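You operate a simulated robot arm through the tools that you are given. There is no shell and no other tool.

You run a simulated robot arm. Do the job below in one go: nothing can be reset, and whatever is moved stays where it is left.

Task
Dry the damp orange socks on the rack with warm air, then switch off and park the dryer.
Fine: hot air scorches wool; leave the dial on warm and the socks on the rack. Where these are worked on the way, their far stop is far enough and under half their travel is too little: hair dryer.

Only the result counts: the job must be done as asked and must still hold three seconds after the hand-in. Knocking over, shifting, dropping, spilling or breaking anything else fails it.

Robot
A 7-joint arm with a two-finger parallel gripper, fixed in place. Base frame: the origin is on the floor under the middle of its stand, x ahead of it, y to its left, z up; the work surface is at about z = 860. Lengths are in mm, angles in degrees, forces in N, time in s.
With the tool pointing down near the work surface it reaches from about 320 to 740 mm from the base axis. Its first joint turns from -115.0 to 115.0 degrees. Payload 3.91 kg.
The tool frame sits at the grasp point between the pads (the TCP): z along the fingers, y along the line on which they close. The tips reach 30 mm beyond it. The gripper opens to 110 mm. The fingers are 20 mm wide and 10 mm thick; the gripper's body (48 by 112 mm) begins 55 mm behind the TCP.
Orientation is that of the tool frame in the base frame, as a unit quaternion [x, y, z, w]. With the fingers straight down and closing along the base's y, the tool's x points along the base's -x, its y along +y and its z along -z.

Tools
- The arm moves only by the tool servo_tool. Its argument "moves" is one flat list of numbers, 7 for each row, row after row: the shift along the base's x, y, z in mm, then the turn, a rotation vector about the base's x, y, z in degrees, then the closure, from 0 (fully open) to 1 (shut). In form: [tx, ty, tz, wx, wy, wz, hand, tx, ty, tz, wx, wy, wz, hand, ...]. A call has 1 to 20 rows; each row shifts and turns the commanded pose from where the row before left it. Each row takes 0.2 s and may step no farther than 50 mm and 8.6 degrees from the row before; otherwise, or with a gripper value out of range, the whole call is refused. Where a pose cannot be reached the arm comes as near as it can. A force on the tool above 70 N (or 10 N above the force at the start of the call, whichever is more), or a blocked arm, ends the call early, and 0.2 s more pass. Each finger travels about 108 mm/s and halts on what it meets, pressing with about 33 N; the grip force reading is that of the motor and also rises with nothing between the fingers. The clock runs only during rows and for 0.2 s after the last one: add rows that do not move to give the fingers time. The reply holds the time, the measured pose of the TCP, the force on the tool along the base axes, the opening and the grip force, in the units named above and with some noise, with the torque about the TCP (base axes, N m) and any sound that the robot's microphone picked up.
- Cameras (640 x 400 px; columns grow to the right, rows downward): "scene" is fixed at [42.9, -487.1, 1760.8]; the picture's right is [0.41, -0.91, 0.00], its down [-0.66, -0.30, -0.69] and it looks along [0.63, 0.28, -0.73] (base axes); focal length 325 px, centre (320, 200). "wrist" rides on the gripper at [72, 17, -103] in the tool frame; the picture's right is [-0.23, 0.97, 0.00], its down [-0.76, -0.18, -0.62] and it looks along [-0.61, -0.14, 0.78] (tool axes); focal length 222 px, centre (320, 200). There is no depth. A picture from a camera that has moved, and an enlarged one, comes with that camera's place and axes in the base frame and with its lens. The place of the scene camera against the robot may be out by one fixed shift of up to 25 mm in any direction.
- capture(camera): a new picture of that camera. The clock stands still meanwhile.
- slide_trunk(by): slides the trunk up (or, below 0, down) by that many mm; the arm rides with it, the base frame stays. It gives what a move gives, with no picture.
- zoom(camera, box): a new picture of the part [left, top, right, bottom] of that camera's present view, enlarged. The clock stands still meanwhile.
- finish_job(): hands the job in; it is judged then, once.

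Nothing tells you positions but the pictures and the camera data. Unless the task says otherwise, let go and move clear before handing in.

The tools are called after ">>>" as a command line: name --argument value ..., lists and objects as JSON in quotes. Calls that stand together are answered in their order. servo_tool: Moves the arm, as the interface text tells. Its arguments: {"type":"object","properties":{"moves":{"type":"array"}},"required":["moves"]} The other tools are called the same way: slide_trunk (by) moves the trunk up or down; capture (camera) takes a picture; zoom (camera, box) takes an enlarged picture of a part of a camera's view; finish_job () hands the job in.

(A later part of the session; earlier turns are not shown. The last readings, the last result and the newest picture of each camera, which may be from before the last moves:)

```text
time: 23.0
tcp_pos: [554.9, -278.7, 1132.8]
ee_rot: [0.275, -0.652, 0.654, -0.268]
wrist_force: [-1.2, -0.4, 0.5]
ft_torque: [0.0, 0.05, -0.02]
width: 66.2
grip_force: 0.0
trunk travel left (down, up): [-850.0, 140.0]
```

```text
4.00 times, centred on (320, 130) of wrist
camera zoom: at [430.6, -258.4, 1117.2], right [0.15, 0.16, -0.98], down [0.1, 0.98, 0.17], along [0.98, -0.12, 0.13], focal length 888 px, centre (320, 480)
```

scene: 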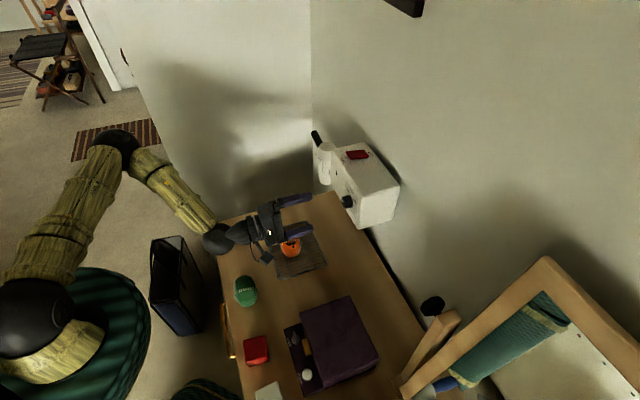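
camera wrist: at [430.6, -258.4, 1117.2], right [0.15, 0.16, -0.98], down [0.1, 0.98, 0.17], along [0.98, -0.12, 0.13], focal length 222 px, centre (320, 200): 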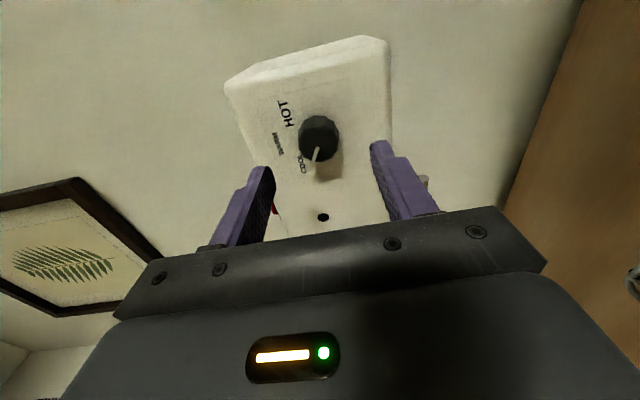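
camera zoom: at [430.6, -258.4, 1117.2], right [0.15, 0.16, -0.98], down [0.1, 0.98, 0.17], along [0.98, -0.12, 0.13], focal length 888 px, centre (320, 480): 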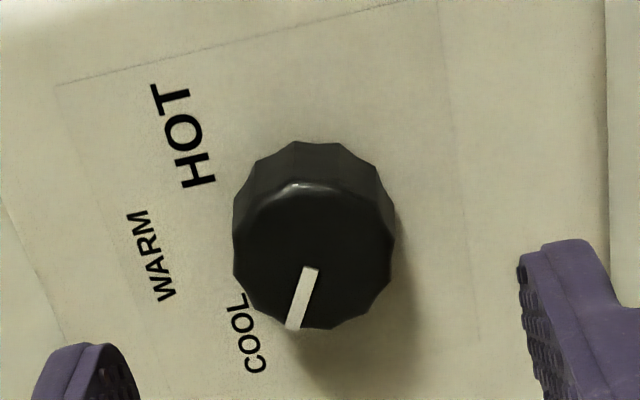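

>>> servo_tool --moves '[12.3, -11.3, 0.5, 0, 0, 0, 0.4, 12.3, -11.3, 0.5, 0, 0, 0, 0.4, 11.8, -11.8, 0, 0, 0, 0, 0.4]'

>>> capture --camera "wrist"

>>> zoom --camera "wrist" --box '[220, 110, 420, 235]'

>>> zoom --camera "scene" --box '[260, 130, 420, 250]'

```text
time: 23.8
tcp_pos: [591.3, -314.2, 1132.8]
ee_rot: [0.273, -0.653, 0.653, -0.268]
wrist_force: [0.2, -0.4, 0.0]
ft_torque: [-0.03, 0.02, -0.01]
width: 66.1
grip_force: 0.1
trunk travel left (down, up): [-850.0, 140.0]
```

```text
taken
camera wrist: at [466.7, -292.6, 1117.8], right [0.15, 0.16, -0.98], down [0.1, 0.98, 0.17], along [0.98, -0.12, 0.13], focal length 222 px, centre (320, 200)
```

wrist: 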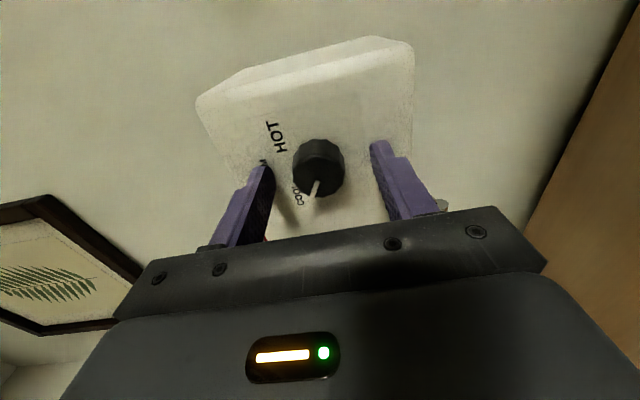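

```text
3.20 times, centred on (320, 172) of wrist
camera zoom: at [466.7, -292.6, 1117.8], right [0.15, 0.16, -0.98], down [0.1, 0.98, 0.17], along [0.98, -0.12, 0.13], focal length 711 px, centre (320, 288)
```

zoom: 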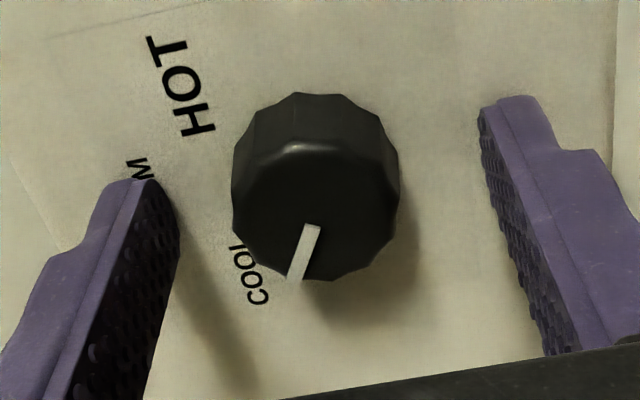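

```text
3.33 times, centred on (340, 190) of scene
camera zoom: at [42.9, -487.1, 1760.8], right [0.41, -0.91, 0.0], down [-0.66, -0.3, -0.69], along [0.63, 0.28, -0.73], focal length 1083 px, centre (253, 233)
```

zoom: 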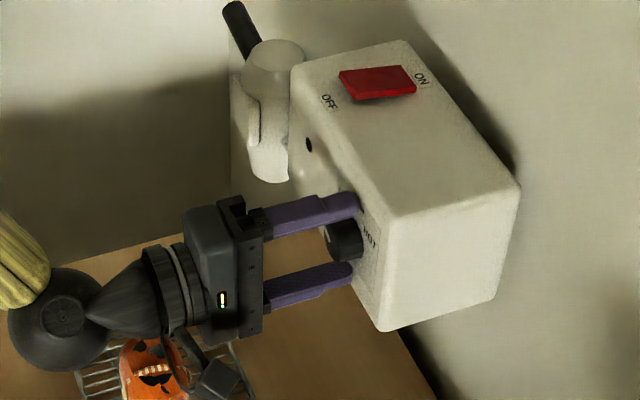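

>>> servo_tool --moves '[3.2, -3.2, 0.5, 0, 0, 0, 0.4, 0, 0, 0, 0, 0, 0, 0.6, 0, 0, 0, 0, 0, 0, 0.8, 0, 0, 0, 0, 0, 0, 0.8]'

>>> zoom --camera "wrist" --box '[220, 110, 420, 235]'

```text
time: 24.8
tcp_pos: [592.3, -313.5, 1134.9]
ee_rot: [0.274, -0.653, 0.654, -0.267]
wrist_force: [-14.9, 16.4, -6.1]
ft_torque: [-0.09, -0.15, 0.25]
width: 33.6
grip_force: 44.9
trunk travel left (down, up): [-850.0, 140.0]
```

```text
3.20 times, centred on (320, 172) of wrist
camera zoom: at [467.4, -293.0, 1118.7], right [0.15, 0.15, -0.98], down [0.1, 0.98, 0.17], along [0.98, -0.12, 0.13], focal length 711 px, centre (320, 288)
```

zoom: 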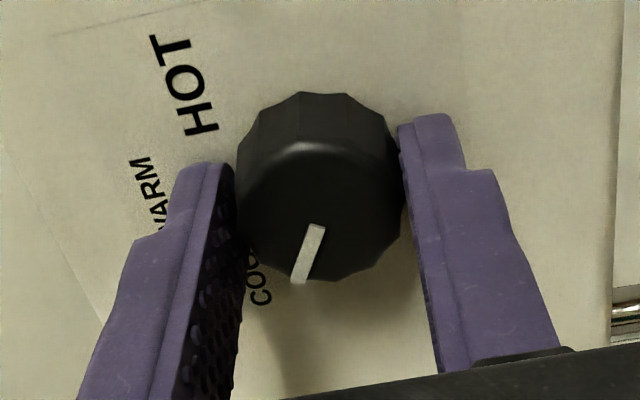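

The knob is gripped at 33.6 mm, but the tips are lightly touching the panel. I'll back off a few millimetres and then turn clockwise.

>>> servo_tool --moves '[-2, 2, 0, 0, 0, 0, 0.8, -2, 2, 0, 0, 0, 0, 0.8, 0, 0, 0, 0, 0, 0, 0.8]'

```text
time: 25.6
tcp_pos: [591.8, -312.4, 1133.8]
ee_rot: [0.273, -0.652, 0.655, -0.267]
wrist_force: [7.4, -7.5, -2.6]
ft_torque: [0.08, 0.05, -0.25]
width: 33.4
grip_force: 45.2
trunk travel left (down, up): [-850.0, 140.0]
```

>>> servo_tool --moves '[0.7, -0.7, 0, 5.13, -5.13, 0, 0.8, 0, 0, 0, 5.13, -5.13, 0, 0.8, 0, 0, 0, 5.13, -5.13, 0, 0.8, 0, 0, 0, 5.13, -5.13, 0, 0.8]'

>>> zoom --camera "wrist" --box '[220, 110, 420, 235]'

```text
time: 26.6
tcp_pos: [591.5, -313.6, 1134.2]
ee_rot: [-0.1, 0.7, -0.565, 0.425]
wrist_force: [4.6, -6.7, 6.2]
ft_torque: [0.15, 0.13, -0.13]
width: 33.5
grip_force: 45.4
trunk travel left (down, up): [-850.0, 140.0]
```

```text
3.20 times, centred on (320, 172) of wrist
camera zoom: at [479.4, -281.0, 1085.5], right [0.47, 0.47, -0.75], down [-0.03, 0.85, 0.52], along [0.88, -0.22, 0.42], focal length 711 px, centre (320, 288)
```

zoom: 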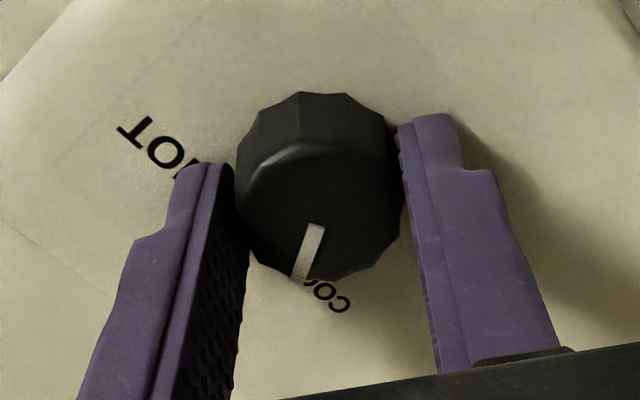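

>>> servo_tool --moves '[0, 0, 0, 5.13, -5.13, 0, 0.8, 0, 0, 0, 5.13, -5.13, 0, 0.8, 0, 0, 0, 5.13, -5.13, 0, 0.8, 0, 0, 0, 5.13, -5.13, 0, 0.8, 0, 0, 0, 0, 0, 0, 0.8]'

>>> zoom --camera "wrist" --box '[220, 110, 420, 235]'

>>> zoom --camera "scene" --box '[320, 170, 400, 220]'

```text
time: 27.8
tcp_pos: [591.1, -315.4, 1135.4]
ee_rot: [0.077, 0.702, -0.441, 0.554]
wrist_force: [8.7, -10.3, 18.0]
ft_torque: [0.01, 0.0, -0.28]
width: 33.7
grip_force: 45.5
trunk travel left (down, up): [-850.0, 140.0]
```

```text
3.20 times, centred on (320, 172) of wrist
camera zoom: at [501.1, -259.4, 1065.0], right [0.67, 0.67, -0.33], down [-0.26, 0.62, 0.74], along [0.7, -0.41, 0.59], focal length 711 px, centre (320, 288)
```

zoom: 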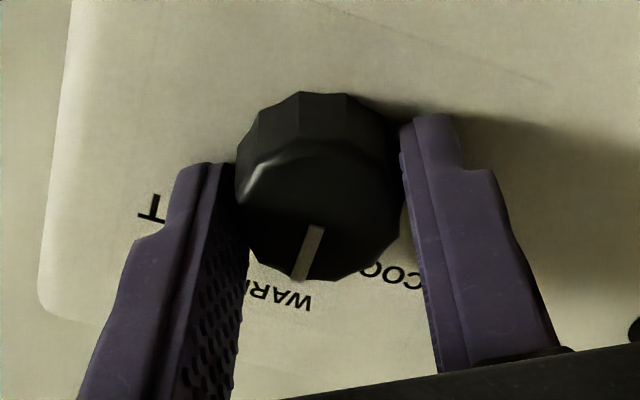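

```text
8.00 times, centred on (360, 195) of scene
camera zoom: at [42.9, -487.1, 1760.8], right [0.41, -0.91, 0.0], down [-0.66, -0.3, -0.69], along [0.63, 0.28, -0.73], focal length 2600 px, centre (0, 240)
```

zoom: 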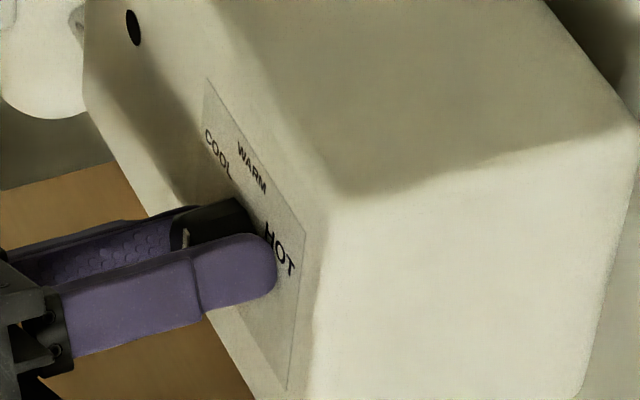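

>>> servo_tool --moves '[0, 0, -0.5, 2.1, -2.1, 0, 0.8, 0, 0, 0, 0, 0, 0, 0.6, 0, 0, 0, 0, 0, 0, 0.4, 0, 0, 0, 0, 0, 0, 0.4, -7, 7, 0, 0, 0, 0, 0.4, -14, 14, 0, 0, 0, 0, 0.4, -14, 14, 0, 0, 0, 0, 0.4]'

>>> capture --camera "wrist"

>>> zoom --camera "wrist" --box '[240, 90, 400, 190]'

>>> zoom --camera "scene" --box '[330, 180, 380, 215]'

```text
time: 29.4
tcp_pos: [556.2, -278.5, 1132.5]
ee_rot: [0.094, 0.701, -0.428, 0.563]
wrist_force: [0.0, -0.7, -0.2]
ft_torque: [0.01, 0.03, 0.01]
width: 65.7
grip_force: 0.2
trunk travel left (down, up): [-850.0, 140.0]
```

```text
taken
camera wrist: at [467.9, -221.2, 1062.2], right [0.68, 0.68, -0.28], down [-0.29, 0.6, 0.75], along [0.68, -0.43, 0.6], focal length 222 px, centre (320, 200)
```

wrist: 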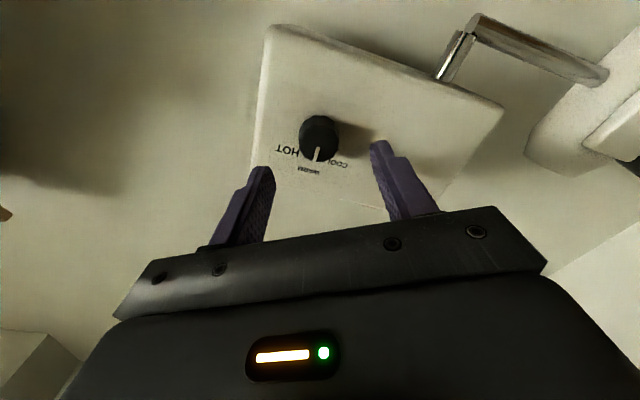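

```text
4.00 times, centred on (320, 140) of wrist
camera zoom: at [467.9, -221.2, 1062.2], right [0.68, 0.68, -0.28], down [-0.29, 0.6, 0.75], along [0.68, -0.43, 0.6], focal length 888 px, centre (320, 440)
```

zoom: 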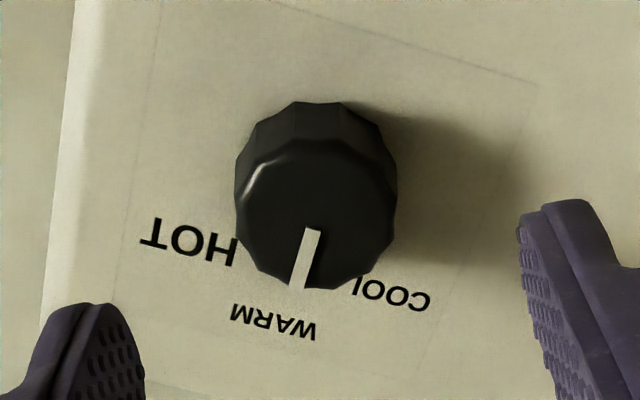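

```text
11.43 times, centred on (355, 198) of scene
camera zoom: at [42.9, -487.1, 1760.8], right [0.41, -0.91, 0.0], down [-0.66, -0.3, -0.69], along [0.63, 0.28, -0.73], focal length 3714 px, centre (-80, 229)
```

zoom: 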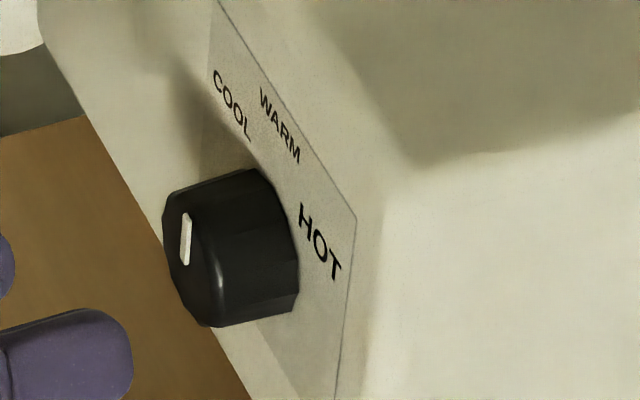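

The dial now points straight at WARM. Next I'll back away, roll the gripper level again and move along to the handle at the far end of the swing arm to look at it closely.

>>> servo_tool --moves '[-9, 9, 0, -5.39, 5.39, 0, 0.4, -9, 9, 0, -5.39, 5.39, 0, 0.4, -9, 9, 0, -5.39, 5.39, 0, 0.4, -9, 9, 0, -5.39, 5.39, 0, 0.4, -9, 9, 0, -5.39, 5.39, 0, 0.4, -9, 9, 0, -5.39, 5.39, 0, 0.4, -9, 9, 0, -5.39, 5.39, 0, 0.4, 0, 0, 0, -5.39, 5.39, 0, 0.4]'

>>> servo_tool --moves '[25, 25, -4, 0, 0, 0, 0.2, 30, 30, -5, 0, 0, 0, 0, 30, 30, -5, 0, 0, 0, 0, 30, 30, -5, 0, 0, 0, 0, 30, 30, -5, 0, 0, 0, 0, 30, 30, -5, 0, 0, 0, 0, 30, 30, -5, 0, 0, 0, 0, 30, 30, -5, 0, 0, 0, 0, 13, 13, 0, 0, 0, 0, 0]'

>>> capture --camera "wrist"

>>> capture --camera "scene"

```text
time: 31.2
tcp_pos: [491.9, -213.3, 1133.8]
ee_rot: [0.275, -0.653, 0.654, -0.267]
wrist_force: [-0.6, 0.0, 0.2]
ft_torque: [0.0, 0.02, 0.0]
width: 65.9
grip_force: 0.0
trunk travel left (down, up): [-850.0, 140.0]
```

```text
time: 33.2
tcp_pos: [740.2, 34.0, 1093.1]
ee_rot: [0.273, -0.653, 0.654, -0.266]
wrist_force: [0.8, 0.4, -0.2]
ft_torque: [0.0, 0.01, 0.02]
width: 109.8
grip_force: 0.2
trunk travel left (down, up): [-850.0, 140.0]
```

```text
taken
camera wrist: at [617.0, 54.7, 1077.7], right [0.15, 0.16, -0.98], down [0.1, 0.98, 0.17], along [0.98, -0.12, 0.14], focal length 222 px, centre (320, 200)
```

wrist: 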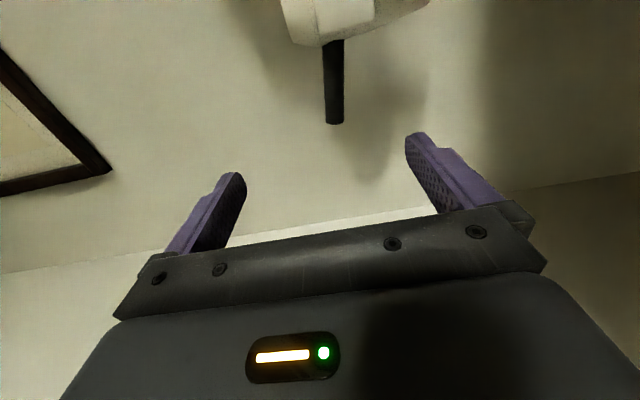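

```text
taken
```

scene: 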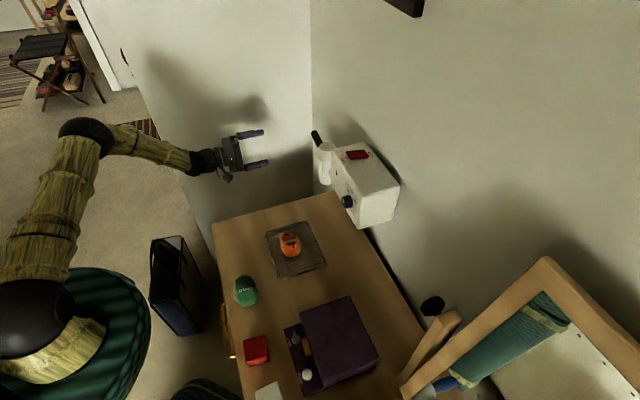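

The black handle runs along the wall direction and tilts slightly up; its tip is at about (911, -84, 1080). I'm moving in level with it to check reach, stopping short of the handle.

>>> servo_tool --moves '[26.5, -26.5, -5, 0, 0, 0, 0, 26.5, -26.5, -5, 0, 0, 0, 0, 26.5, -26.5, -5, 0, 0, 0, 0, 20, -20, -3, 0, 0, 0, 0]'

>>> capture --camera "wrist"

>>> zoom --camera "scene" --box '[230, 100, 390, 210]'

```text
time: 34.2
tcp_pos: [841.4, -68.7, 1075.5]
ee_rot: [0.274, -0.653, 0.654, -0.267]
wrist_force: [-0.2, -1.1, -0.5]
ft_torque: [-0.02, -0.01, 0.0]
width: 110.3
grip_force: 0.1
trunk travel left (down, up): [-850.0, 140.0]
```

```text
taken
camera wrist: at [717.2, -47.7, 1060.0], right [0.15, 0.16, -0.98], down [0.1, 0.98, 0.17], along [0.98, -0.12, 0.14], focal length 222 px, centre (320, 200)
```

wrist: 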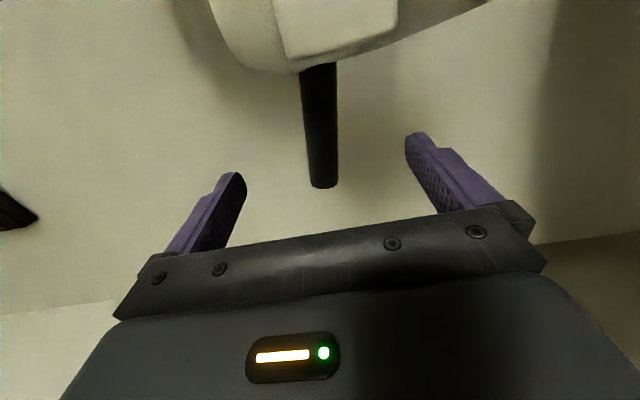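

```text
3.64 times, centred on (310, 155) of scene
camera zoom: at [42.9, -487.1, 1760.8], right [0.41, -0.91, 0.0], down [-0.66, -0.3, -0.69], along [0.63, 0.28, -0.73], focal length 1182 px, centre (356, 364)
```

zoom: 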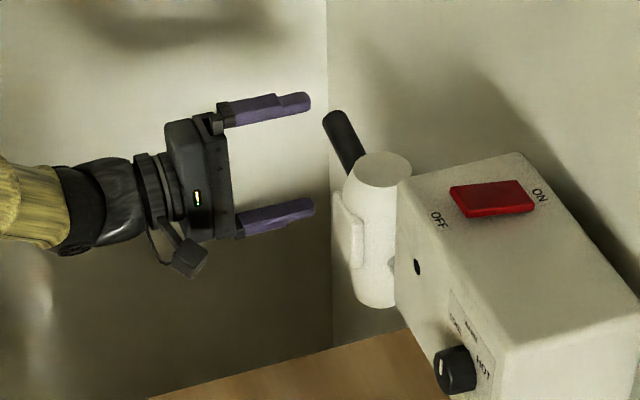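

Reach is fine and the handle lies in line with the tool axis. I'm advancing over the handle and closing above and below it.

>>> servo_tool --moves '[14.1, -14.1, 0, 0, 0, 0, 0, 14.1, -14.1, 0, 0, 0, 0, 0, 14.1, -14.1, 0, 0, 0, 0, 0, 0, 0, 0, 0, 0, 0, 0]'

>>> capture --camera "wrist"

>>> zoom --camera "scene" --box '[230, 100, 390, 210]'

```text
time: 35.2
tcp_pos: [882.4, -108.9, 1074.8]
ee_rot: [0.274, -0.652, 0.655, -0.268]
wrist_force: [-0.5, -0.5, 0.6]
ft_torque: [-0.02, -0.03, -0.03]
width: 109.7
grip_force: 0.0
trunk travel left (down, up): [-850.0, 140.0]
```

```text
taken
camera wrist: at [758.3, -87.9, 1060.0], right [0.15, 0.15, -0.98], down [0.1, 0.98, 0.17], along [0.98, -0.12, 0.14], focal length 222 px, centre (320, 200)
```

wrist: 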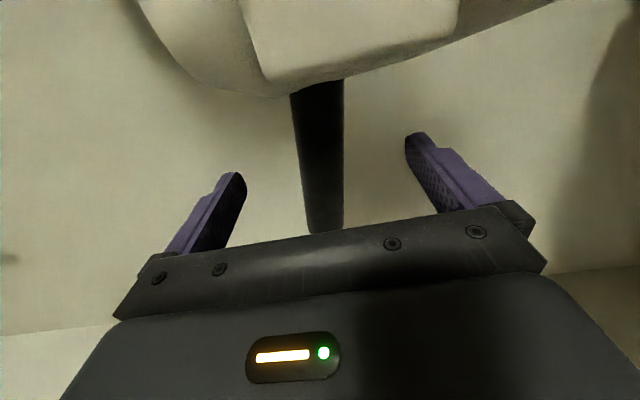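

```text
3.64 times, centred on (310, 155) of scene
camera zoom: at [42.9, -487.1, 1760.8], right [0.41, -0.91, 0.0], down [-0.66, -0.3, -0.69], along [0.63, 0.28, -0.73], focal length 1182 px, centre (356, 364)
```

zoom: 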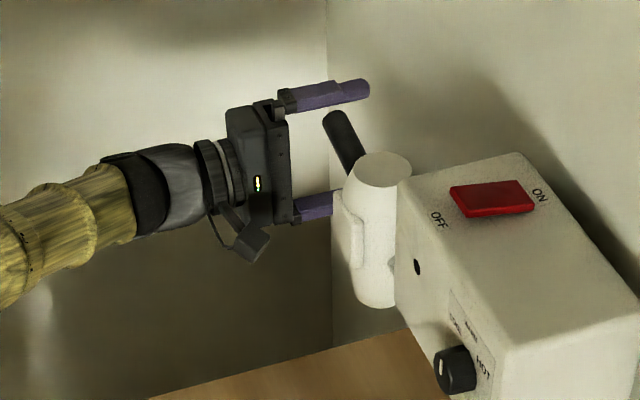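

>>> servo_tool --moves '[0, 0, 0, 0, 0, 0, 0.4, 0, 0, 0, 0, 0, 0, 0.7, 0, 0, 0, 0, 0, 0, 0.8, 0, 0, 0, 0, 0, 0, 0.9, 0, 0, 0, 0, 0, 0, 0.9]'

>>> capture --camera "wrist"

```text
time: 36.4
tcp_pos: [883.3, -110.0, 1074.1]
ee_rot: [-0.273, 0.654, -0.653, 0.268]
wrist_force: [-3.7, 0.9, -6.9]
ft_torque: [0.87, -0.82, 0.04]
width: 28.9
grip_force: 44.5
trunk travel left (down, up): [-850.0, 140.0]
```

```text
taken
camera wrist: at [758.5, -88.0, 1058.7], right [0.15, 0.16, -0.98], down [0.1, 0.98, 0.17], along [0.98, -0.12, 0.13], focal length 222 px, centre (320, 200)
```

wrist: 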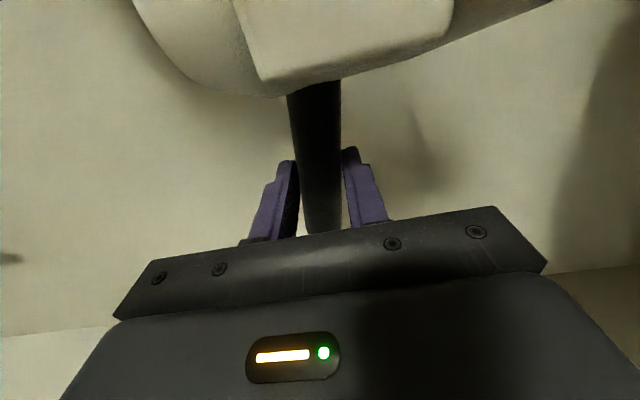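

The handle is gripped at 28.9 mm. I'll align the roll with the handle's tilt, then start swinging it out along an arc around the post at about (701, -293), in short segments while watching the force.

>>> servo_tool --moves '[0, 0, 0, 4.2, -4.2, 0, 0.9, -16.7, 15.4, 0, 0, 0, 3.5, 0.9, -18, 13.8, 0, 0, 0, 3.5, 0.9]'

>>> zoom --camera "scene" --box '[230, 100, 390, 210]'

```text
time: 37.0
tcp_pos: [878.0, -101.8, 1074.6]
ee_rot: [-0.236, 0.668, -0.626, 0.324]
wrist_force: [2.2, -4.8, -15.8]
ft_torque: [0.55, -0.75, 1.31]
width: 25.9
grip_force: 44.9
trunk travel left (down, up): [-850.0, 140.0]
stopped in row 2: the force on the tool passed its limit at 92 N (the readings are from after the stop); the commanded pose is now the measured one
```

```text
3.64 times, centred on (310, 155) of scene
camera zoom: at [42.9, -487.1, 1760.8], right [0.41, -0.91, 0.0], down [-0.66, -0.3, -0.69], along [0.63, 0.28, -0.73], focal length 1182 px, centre (356, 364)
```

zoom: 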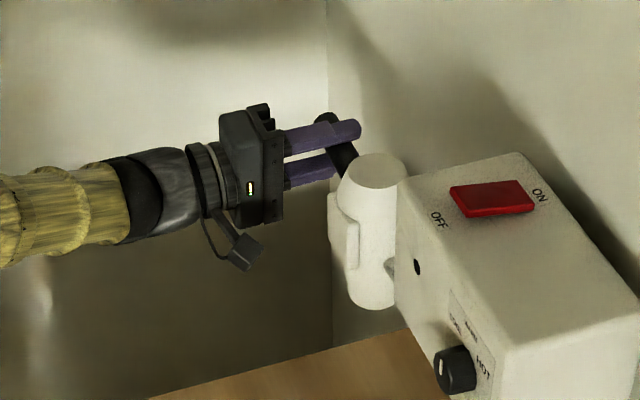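

The force spiked on that quick step, though the barrel did start to move, so I'll go much slower.

>>> servo_tool --moves '[-2.5, 2.3, 0, 0, 0, 0.6, 0.9, -3.5, 3.1, 0, 0, 0, 0.9, 0.9, -3.5, 3.1, 0, 0, 0, 0.9, 0.9, -3.6, 3, 0, 0, 0, 0.9, 0.9]'

```text
time: 38.0
tcp_pos: [867.2, -92.1, 1073.2]
ee_rot: [-0.254, 0.66, -0.618, 0.342]
wrist_force: [-0.3, -6.8, -26.2]
ft_torque: [0.6, -0.28, 0.86]
width: 26.0
grip_force: 45.2
trunk travel left (down, up): [-850.0, 140.0]
```

>>> servo_tool --moves '[-4.66, 3.77, -0.5, 0, 0, 0.9, 0.9, -4.75, 3.66, -0.5, 0, 0, 0.9, 0.9, -4.84, 3.55, 0, 0, 0, 0.9, 0.9, -4.91, 3.44, 0, 0, 0, 0.9, 0.9, -4.99, 3.33, 0, 0, 0, 0.9, 0.9, -5.07, 3.22, 0, 0, 0, 0.9, 0.9]'

```text
time: 39.4
tcp_pos: [839.7, -73.3, 1074.6]
ee_rot: [-0.283, 0.647, -0.603, 0.372]
wrist_force: [-1.7, -10.3, -24.2]
ft_torque: [0.52, -0.34, 0.91]
width: 25.6
grip_force: 45.0
trunk travel left (down, up): [-850.0, 140.0]
```

The arc fits well and the radius is holding at 260 mm. I'm carrying on a bit faster.

>>> servo_tool --moves '[-6.83, 4.17, 0, 0, 0, 1.2, 0.9, -6.95, 3.96, 0, 0, 0, 1.2, 0.9, -7.07, 3.74, 0, 0, 0, 1.2, 0.9, -7.18, 3.52, 0, 0, 0, 1.2, 0.9, -7.29, 3.3, 0, 0, 0, 1.2, 0.9, -7.39, 3.07, 0, 0, 0, 1.2, 0.9, -7.47, 2.85, 0, 0, 0, 1.2, 0.9, -7.56, 2.62, 0, 0, 0, 1.2, 0.9, -7.64, 2.38, 0, 0, 0, 1.2, 0.9, -7.71, 2.15, 0, 0, 0, 1.2, 0.9]'

>>> capture --camera "scene"

```text
time: 41.6
tcp_pos: [766.1, -41.1, 1074.9]
ee_rot: [-0.35, 0.615, -0.559, 0.432]
wrist_force: [-0.1, -14.8, -28.2]
ft_torque: [0.76, -0.06, 0.71]
width: 25.6
grip_force: 45.0
trunk travel left (down, up): [-850.0, 140.0]
```

```text
taken
```

scene: 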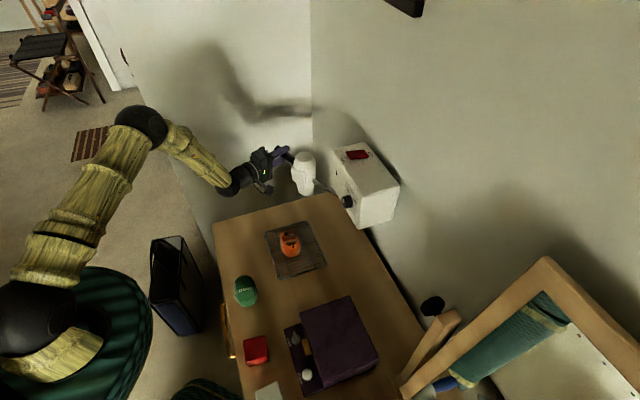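

>>> servo_tool --moves '[-9.73, 2.32, 0, 0, 0, 1.75, 0.9, -9.81, 1.94, 0, 0, 0, 1.75, 0.9, -9.88, 1.56, 0, 0, 0, 1.75, 0.9, -9.93, 1.18, 0, 0, 0, 1.75, 0.9, -9.97, 0.8, 0, 0, 0, 1.75, 0.9, -9.99, 0.42, 0, 0, 0, 1.75, 0.9, -10, 0.03, 0, 0, 0, 1.75, 0.9, -9.99, -0.35, 0, 0, 0, 1.75, 0.9, -9.97, -0.73, 0, 0, 0, 1.75, 0.9, -9.94, -1.12, 0, 0, 0, 1.75, 0.9, -9.89, -1.5, 0, 0, 0, 1.75, 0.9, -9.82, -1.87, 0, 0, 0, 1.75, 0.9, -9.74, -2.25, 0, 0, 0, 1.75, 0.9]'

>>> capture --camera "scene"

>>> capture --camera "wrist"

```text
time: 44.4
tcp_pos: [636.8, -39.2, 1075.2]
ee_rot: [-0.463, 0.535, -0.463, 0.534]
wrist_force: [8.2, -12.6, -27.1]
ft_torque: [0.77, 0.27, 1.01]
width: 25.8
grip_force: 45.2
trunk travel left (down, up): [-850.0, 140.0]
```

```text
taken
```

scene: 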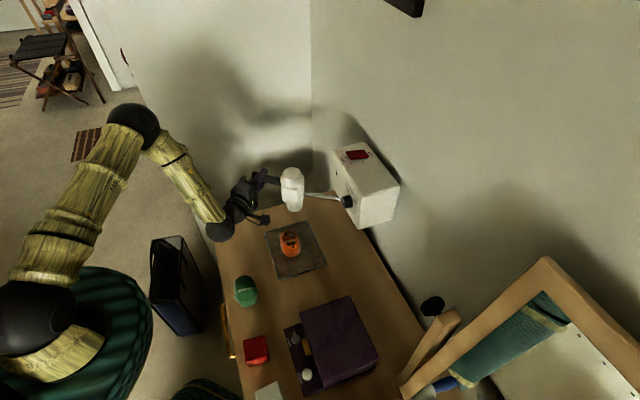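

```text
taken
camera wrist: at [534.3, -110.3, 1048.9], right [0.0, 0.36, -0.93], down [-0.62, 0.73, 0.29], along [0.78, 0.58, 0.23], focal length 222 px, centre (320, 200)
```

wrist: 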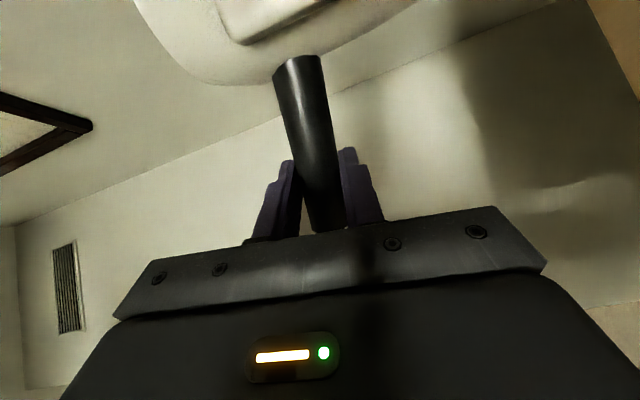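

>>> servo_tool --moves '[-9.65, -2.62, 0, 0, 0, 1.75, 0.9, -9.54, -2.99, 0, 0, 0, 1.75, 0.9, -9.42, -3.36, 0, 0, 0, 1.75, 0.9, -9.29, -3.71, 0, 0, 0, 1.75, 0.9, -9.14, -4.07, 0, 0, 0, 1.75, 0.9, -8.97, -4.42, 0, 0, 0, 1.75, 0.9, -8.8, -4.76, 0, 0, 0, 1.75, 0.9, -8.61, -5.09, 0, 0, 0, 1.75, 0.9, -8.41, -5.42, 0, 0, 0, 1.75, 0.9, -8.19, -5.74, 0, 0, 0, 1.75, 0.9]'

>>> capture --camera "scene"

>>> capture --camera "wrist"

```text
time: 46.6
tcp_pos: [547.1, -82.7, 1075.8]
ee_rot: [-0.541, 0.459, -0.373, 0.598]
wrist_force: [5.7, -2.1, -37.9]
ft_torque: [0.81, 0.55, 0.85]
width: 25.9
grip_force: 45.3
trunk travel left (down, up): [-850.0, 140.0]
```

```text
taken
```

scene: 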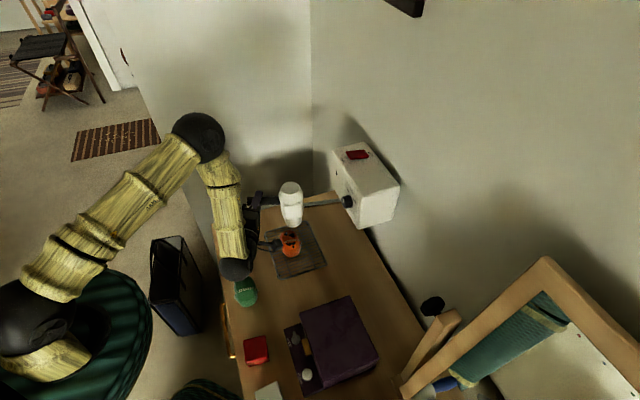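

```text
taken
camera wrist: at [469.9, -180.2, 1049.6], right [-0.12, 0.35, -0.93], down [-0.81, 0.51, 0.29], along [0.57, 0.79, 0.22], focal length 222 px, centre (320, 200)
```

wrist: 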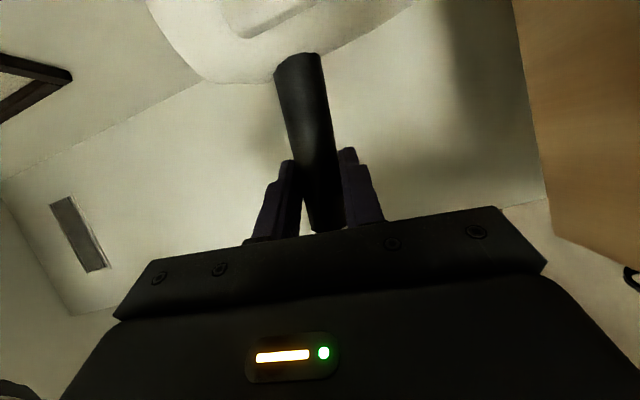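

>>> servo_tool --moves '[-4.01, -2.98, -0.5, 0, 0, 0.6, 0.9, -3.96, -3.06, -0.5, 0, 0, 0.6, 0.9, -3.9, -3.13, -0.5, 0, 0, 0.6, 0.9, -3.84, -3.21, -0.5, 0, 0, 0.6, 0.9, -3.77, -3.28, 0, 0, 0, 0.6, 0.9, -3.71, -3.35, 0, 0, 0, 0.6, 0.9, -3.65, -3.42, 0, 0, 0, 0.6, 0.9, -3.58, -3.49, 0, 0, 0, 0.6, 0.9]'

>>> capture --camera "scene"

```text
time: 48.4
tcp_pos: [515.8, -108.7, 1074.8]
ee_rot: [-0.557, 0.433, -0.352, 0.615]
wrist_force: [11.2, -6.8, -17.9]
ft_torque: [0.78, 0.67, 1.03]
width: 25.9
grip_force: 45.6
trunk travel left (down, up): [-850.0, 140.0]
```

```text
taken
```

scene: 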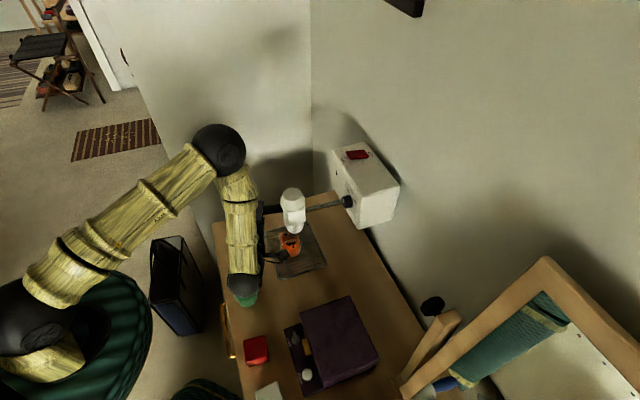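

>>> servo_tool --moves '[-2.8, -2.85, 0, 0, 0, 0.3, 0.9, -2.76, -2.9, 0, 0, 0, 0.3, 0.9, -2.71, -2.94, 0, 0, 0, 0.3, 0.9]'

>>> capture --camera "wrist"

>>> zoom --camera "scene" --box '[240, 160, 360, 290]'

```text
time: 49.2
tcp_pos: [506.1, -114.3, 1075.8]
ee_rot: [-0.561, 0.429, -0.345, 0.618]
wrist_force: [8.9, -2.3, -21.9]
ft_torque: [0.85, 0.58, 1.15]
width: 25.8
grip_force: 44.9
trunk travel left (down, up): [-850.0, 140.0]
```

```text
taken
camera wrist: at [441.3, -220.0, 1048.9], right [-0.14, 0.34, -0.93], down [-0.86, 0.42, 0.28], along [0.49, 0.84, 0.23], focal length 222 px, centre (320, 200)
```

wrist: 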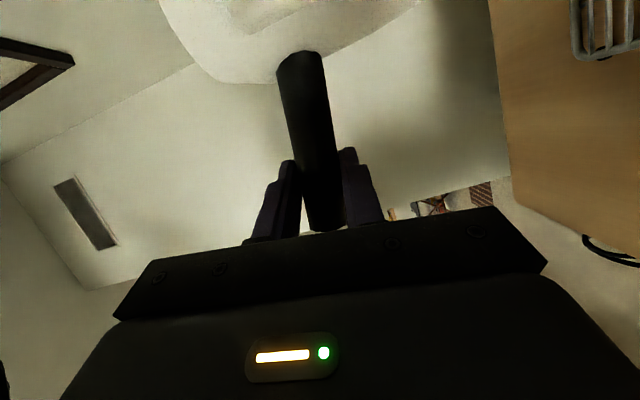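

```text
3.08 times, centred on (300, 225) of scene
camera zoom: at [42.9, -487.1, 1760.8], right [0.41, -0.91, 0.0], down [-0.66, -0.3, -0.69], along [0.63, 0.28, -0.73], focal length 1000 px, centre (382, 123)
```

zoom: 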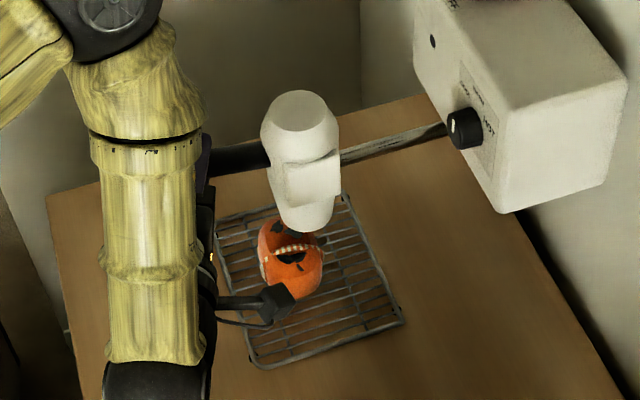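

>>> servo_tool --moves '[-3.35, -3.72, 0, 0, 0, 0.3, 0.9, -3.27, -3.78, 0, 0, 0, 0.3, 0.9, -3.2, -3.84, 0, 0, 0, 0.3, 0.9]'

>>> zoom --camera "scene" --box '[240, 160, 360, 290]'

```text
time: 50.0
tcp_pos: [496.1, -126.1, 1075.6]
ee_rot: [-0.564, 0.424, -0.341, 0.621]
wrist_force: [4.5, 2.2, -22.1]
ft_torque: [0.83, 0.59, 1.3]
width: 26.3
grip_force: 44.5
trunk travel left (down, up): [-850.0, 140.0]
```

```text
3.08 times, centred on (300, 225) of scene
camera zoom: at [42.9, -487.1, 1760.8], right [0.41, -0.91, 0.0], down [-0.66, -0.3, -0.69], along [0.63, 0.28, -0.73], focal length 1000 px, centre (382, 123)
```

zoom: 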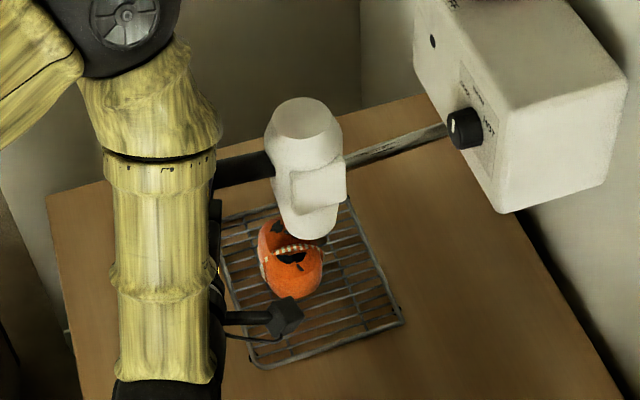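

>>> servo_tool --moves '[-3.13, -3.9, 0, 0, 0, 0.5, 0.9, -3.05, -3.96, 0, 0, 0, 0.5, 0.9, -2.97, -4.02, 0, 0, 0, 0.5, 0.9, -2.9, -4.08, 0, 0, 0, 0.5, 0.9]'

>>> zoom --camera "scene" --box '[240, 160, 360, 290]'

```text
time: 51.0
tcp_pos: [484.7, -143.9, 1073.7]
ee_rot: [-0.573, 0.417, -0.331, 0.623]
wrist_force: [3.6, 13.1, -24.3]
ft_torque: [0.11, 0.6, 0.36]
width: 26.5
grip_force: 16.0
trunk travel left (down, up): [-850.0, 140.0]
```

```text
3.08 times, centred on (300, 225) of scene
camera zoom: at [42.9, -487.1, 1760.8], right [0.41, -0.91, 0.0], down [-0.66, -0.3, -0.69], along [0.63, 0.28, -0.73], focal length 1000 px, centre (382, 123)
```

zoom: 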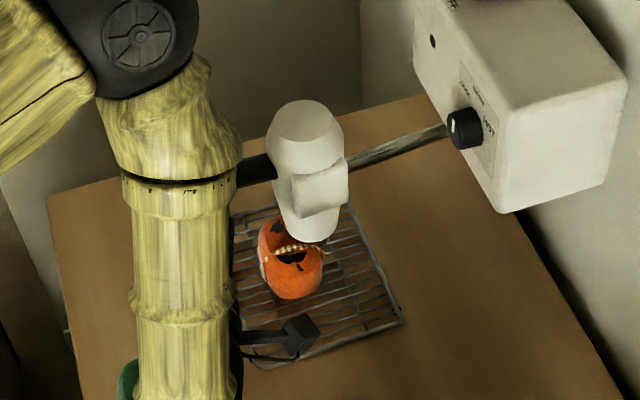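

The barrel has stopped moving at about 96° of swing, which is the far stop, and my grip is just slipping along the handle. I'll open and back away from it.

>>> servo_tool --moves '[0, 0, 0, 0, 0, 0, 0.6, 0, 0, 0, 0, 0, 0, 0.3, 0, 0, 0, 0, 0, 0, 0.3, -8.7, -12.2, 0, 0, 0, 0, 0.3, -11.6, -16.2, 0, 0, 0, 0, 0.3, -14.5, -20.2, 0, 0, 0, 0, 0.3, -14.5, -20.2, 0, 0, 0, 0, 0.3]'

>>> capture --camera "wrist"

>>> capture --camera "scene"

>>> zoom --camera "scene" --box '[240, 160, 360, 290]'

```text
time: 52.6
tcp_pos: [435.8, -210.6, 1077.5]
ee_rot: [-0.571, 0.414, -0.331, 0.627]
wrist_force: [-0.2, -0.6, -0.6]
ft_torque: [-0.01, 0.01, -0.02]
width: 77.3
grip_force: 0.1
trunk travel left (down, up): [-850.0, 140.0]
```

```text
taken
camera wrist: at [374.4, -320.1, 1051.6], right [-0.15, 0.33, -0.93], down [-0.88, 0.38, 0.28], along [0.44, 0.87, 0.23], focal length 222 px, centre (320, 200)
```

wrist: 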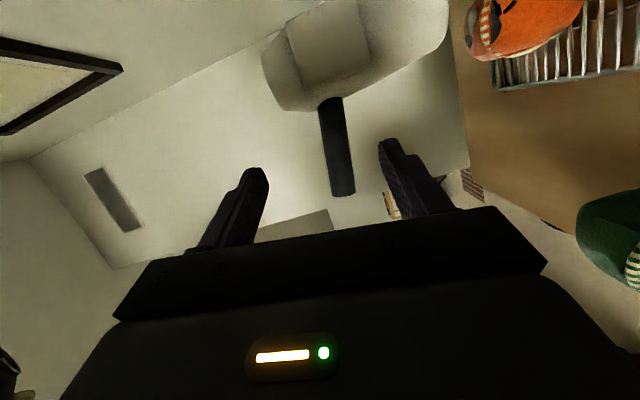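

```text
taken
```

scene: 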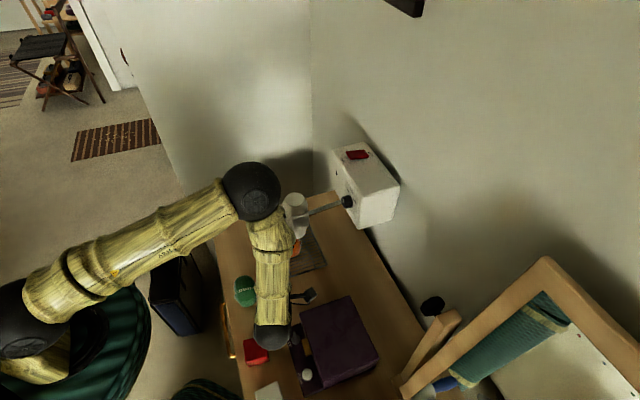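

```text
3.08 times, centred on (300, 225) of scene
camera zoom: at [42.9, -487.1, 1760.8], right [0.41, -0.91, 0.0], down [-0.66, -0.3, -0.69], along [0.63, 0.28, -0.73], focal length 1000 px, centre (382, 123)
```

zoom: 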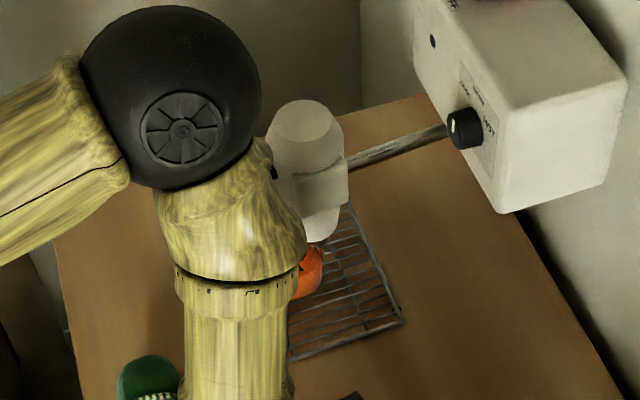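

The dryer is out at its stop over the socks. I'm rising clear and turning the gripper back toward the wall, tilted down, to look at the switch on top of the box.

>>> servo_tool --moves '[0, 0, 22, -7.3, -3.6, 0, 0.6, 0, 0, 22, 0, 0, -7.9, 0.8, 0, 0, 22, 0, 0, -7.9, 1, 0, 0, 22, 0, 0, -7.9, 1, 0, 0, 22, 0, 0, -7.9, 1, 0, 0, 22, 0, 0, -7.9, 1, 0, 0, 22, 0, 0, -7.9, 1, 0, 0, 22, 0, 0, -7.9, 1, 0, 0, 22, 0, 0, -7.9, 1, 0, 0, 22, 0, 0, -7.9, 1]'

>>> capture --camera "scene"

```text
time: 54.8
tcp_pos: [479.1, -248.4, 1284.3]
ee_rot: [0.271, -0.651, 0.655, -0.272]
wrist_force: [1.1, -0.2, -0.1]
ft_torque: [0.0, 0.02, -0.02]
width: 0.1
grip_force: 33.7
out of reach, approached as far as the arm can: row 5, 6, 7, 8
trunk travel left (down, up): [-850.0, 140.0]
```

```text
taken
```

scene: 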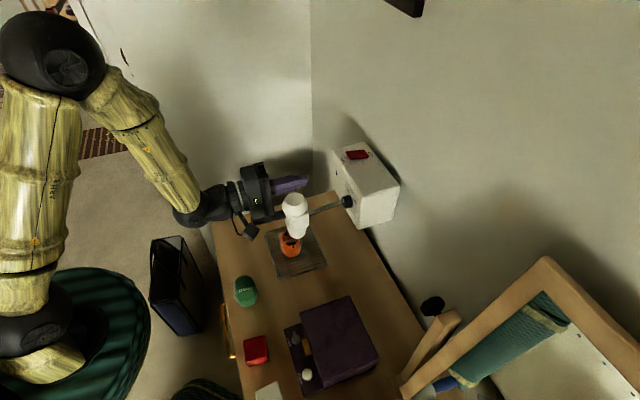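

>>> servo_tool --moves '[27.4, -5, 3, 5.3, 5.3, 0, 1, 27.4, -5, 3, 5.3, 5.3, 0, 1, 27.4, -5, 3, 5.3, 5.3, 0, 1, 27.4, -5, 3, 5.3, 5.3, 0, 1, 27.4, -5, 3, 5.3, 5.3, 0, 1, 27.4, -5, 3, 5.3, 5.3, 0, 1, 27.4, -5, 3, 5.3, 5.3, 0, 1, 27.4, -5, 3, 5.3, 5.3, 0, 1, 0, 0, 0, 0, 0, 0, 1]'

>>> capture --camera "wrist"

>>> capture --camera "scene"

```text
time: 56.8
tcp_pos: [695.5, -289.1, 1308.4]
ee_rot: [-0.371, 0.891, -0.242, 0.101]
wrist_force: [0.3, 0.2, 0.0]
ft_torque: [-0.01, 0.01, 0.01]
width: 0.1
grip_force: 33.1
trunk travel left (down, up): [-850.0, 140.0]
```

```text
taken
camera wrist: at [597.5, -293.4, 1388.1], right [-0.43, 0.75, -0.49], down [0.42, 0.65, 0.63], along [0.8, 0.06, -0.6], focal length 222 px, centre (320, 200)
```

wrist: 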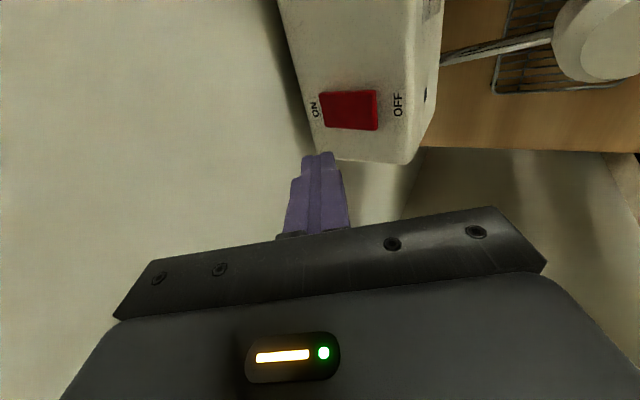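

```text
taken
```

scene: 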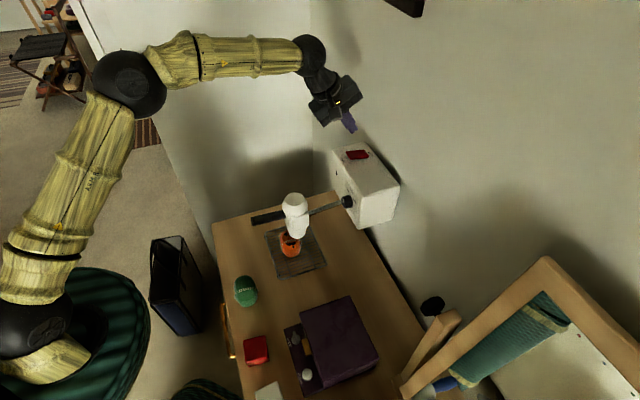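

>>> zoom --camera "wrist" --box '[280, 60, 440, 160]'

>>> zoom --camera "scene" --box '[320, 130, 400, 180]'

```text
4.00 times, centred on (360, 110) of wrist
camera zoom: at [597.5, -293.4, 1388.1], right [-0.43, 0.75, -0.49], down [0.42, 0.65, 0.63], along [0.8, 0.06, -0.6], focal length 888 px, centre (160, 560)
```

zoom: 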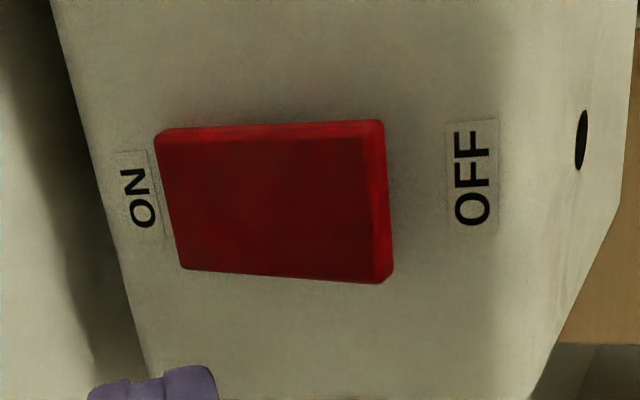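

```text
8.00 times, centred on (360, 155) of scene
camera zoom: at [42.9, -487.1, 1760.8], right [0.41, -0.91, 0.0], down [-0.66, -0.3, -0.69], along [0.63, 0.28, -0.73], focal length 2600 px, centre (0, 560)
```

zoom: 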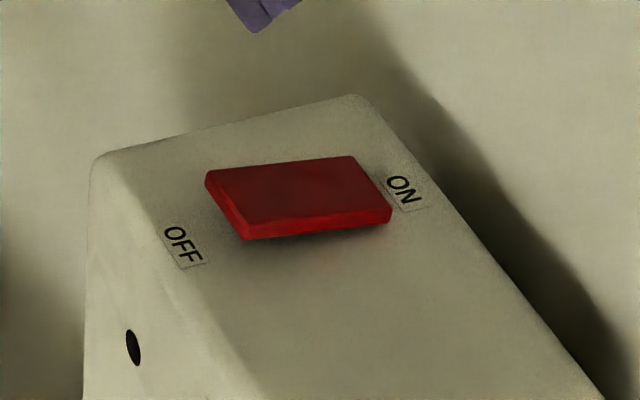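

From two views the rocker's ON end looks lower than its OFF end, which I should be sure about before pressing anything. I'll take a level side view of the switch.

>>> servo_tool --moves '[-6.6, -3, -4, -5.3, -5.3, 0, 1, -6.6, -3, -4, -5.3, -5.3, 0, 1, -6.6, -3, -6, -5.3, -5.3, 0, 1, -6.6, -3, -6, -5.3, -5.3, 0, 1, -6.6, -3, -8, -5.3, -5.3, 0, 1, -6.6, -3, -8, -5.3, -5.3, 0, 1, -6.6, -3, -8, -5.3, -5.3, 0, 1, -6.6, -3, -8, -5.3, -5.3, 0, 1]'

>>> capture --camera "wrist"

```text
time: 58.6
tcp_pos: [644.8, -314.3, 1255.7]
ee_rot: [0.271, -0.65, 0.656, -0.272]
wrist_force: [0.3, 0.4, 0.7]
ft_torque: [0.02, -0.02, 0.02]
width: 0.2
grip_force: 32.9
trunk travel left (down, up): [-850.0, 140.0]
```

```text
taken
camera wrist: at [521.1, -293.7, 1238.4], right [0.16, 0.15, -0.97], down [0.09, 0.98, 0.17], along [0.98, -0.12, 0.15], focal length 222 px, centre (320, 200)
```

wrist: 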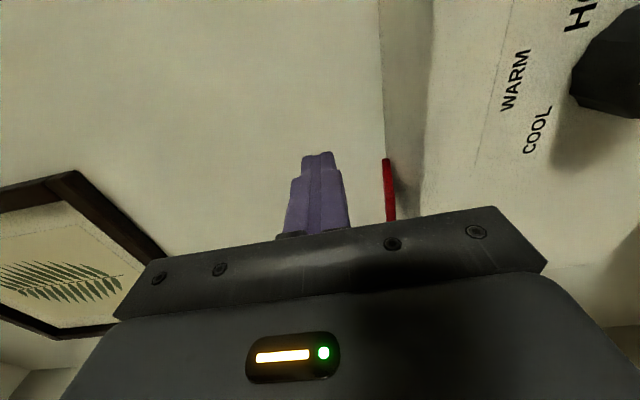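

>>> zoom --camera "wrist" --box '[350, 130, 450, 230]'

```text
4.00 times, centred on (400, 180) of wrist
camera zoom: at [521.1, -293.7, 1238.4], right [0.16, 0.15, -0.97], down [0.09, 0.98, 0.17], along [0.98, -0.12, 0.15], focal length 888 px, centre (0, 280)
```

zoom: 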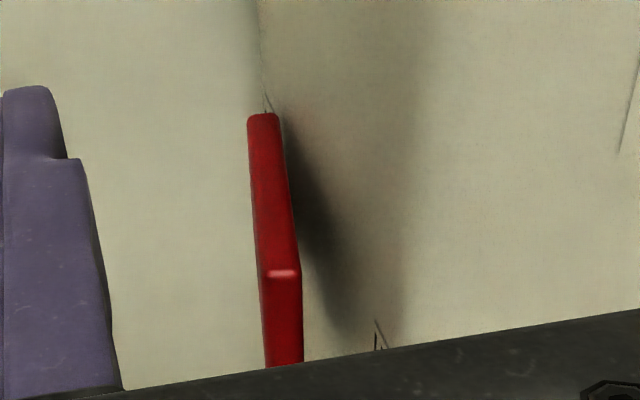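

>>> zoom --camera "scene" --box '[240, 180, 360, 290]'

>>> zoom --camera "scene" --box '[320, 140, 400, 220]'

```text
3.64 times, centred on (300, 235) of scene
camera zoom: at [42.9, -487.1, 1760.8], right [0.41, -0.91, 0.0], down [-0.66, -0.3, -0.69], along [0.63, 0.28, -0.73], focal length 1182 px, centre (393, 73)
```

zoom: 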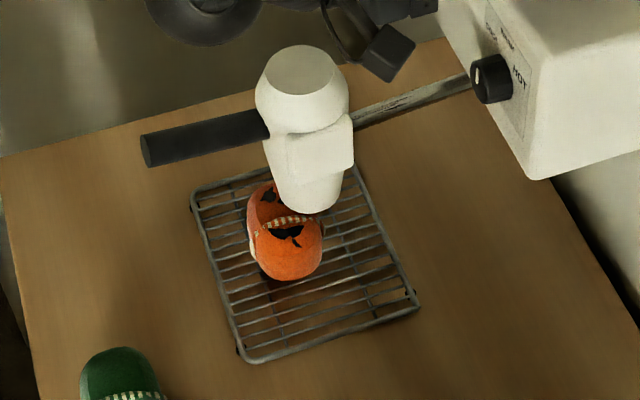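

```text
5.00 times, centred on (360, 180) of scene
camera zoom: at [42.9, -487.1, 1760.8], right [0.41, -0.91, 0.0], down [-0.66, -0.3, -0.69], along [0.63, 0.28, -0.73], focal length 1625 px, centre (120, 300)
```

zoom: 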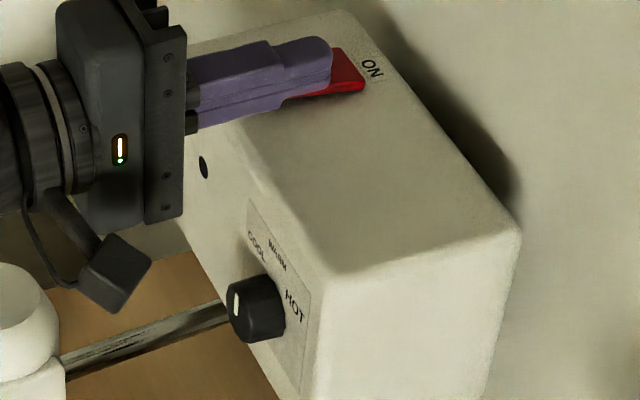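

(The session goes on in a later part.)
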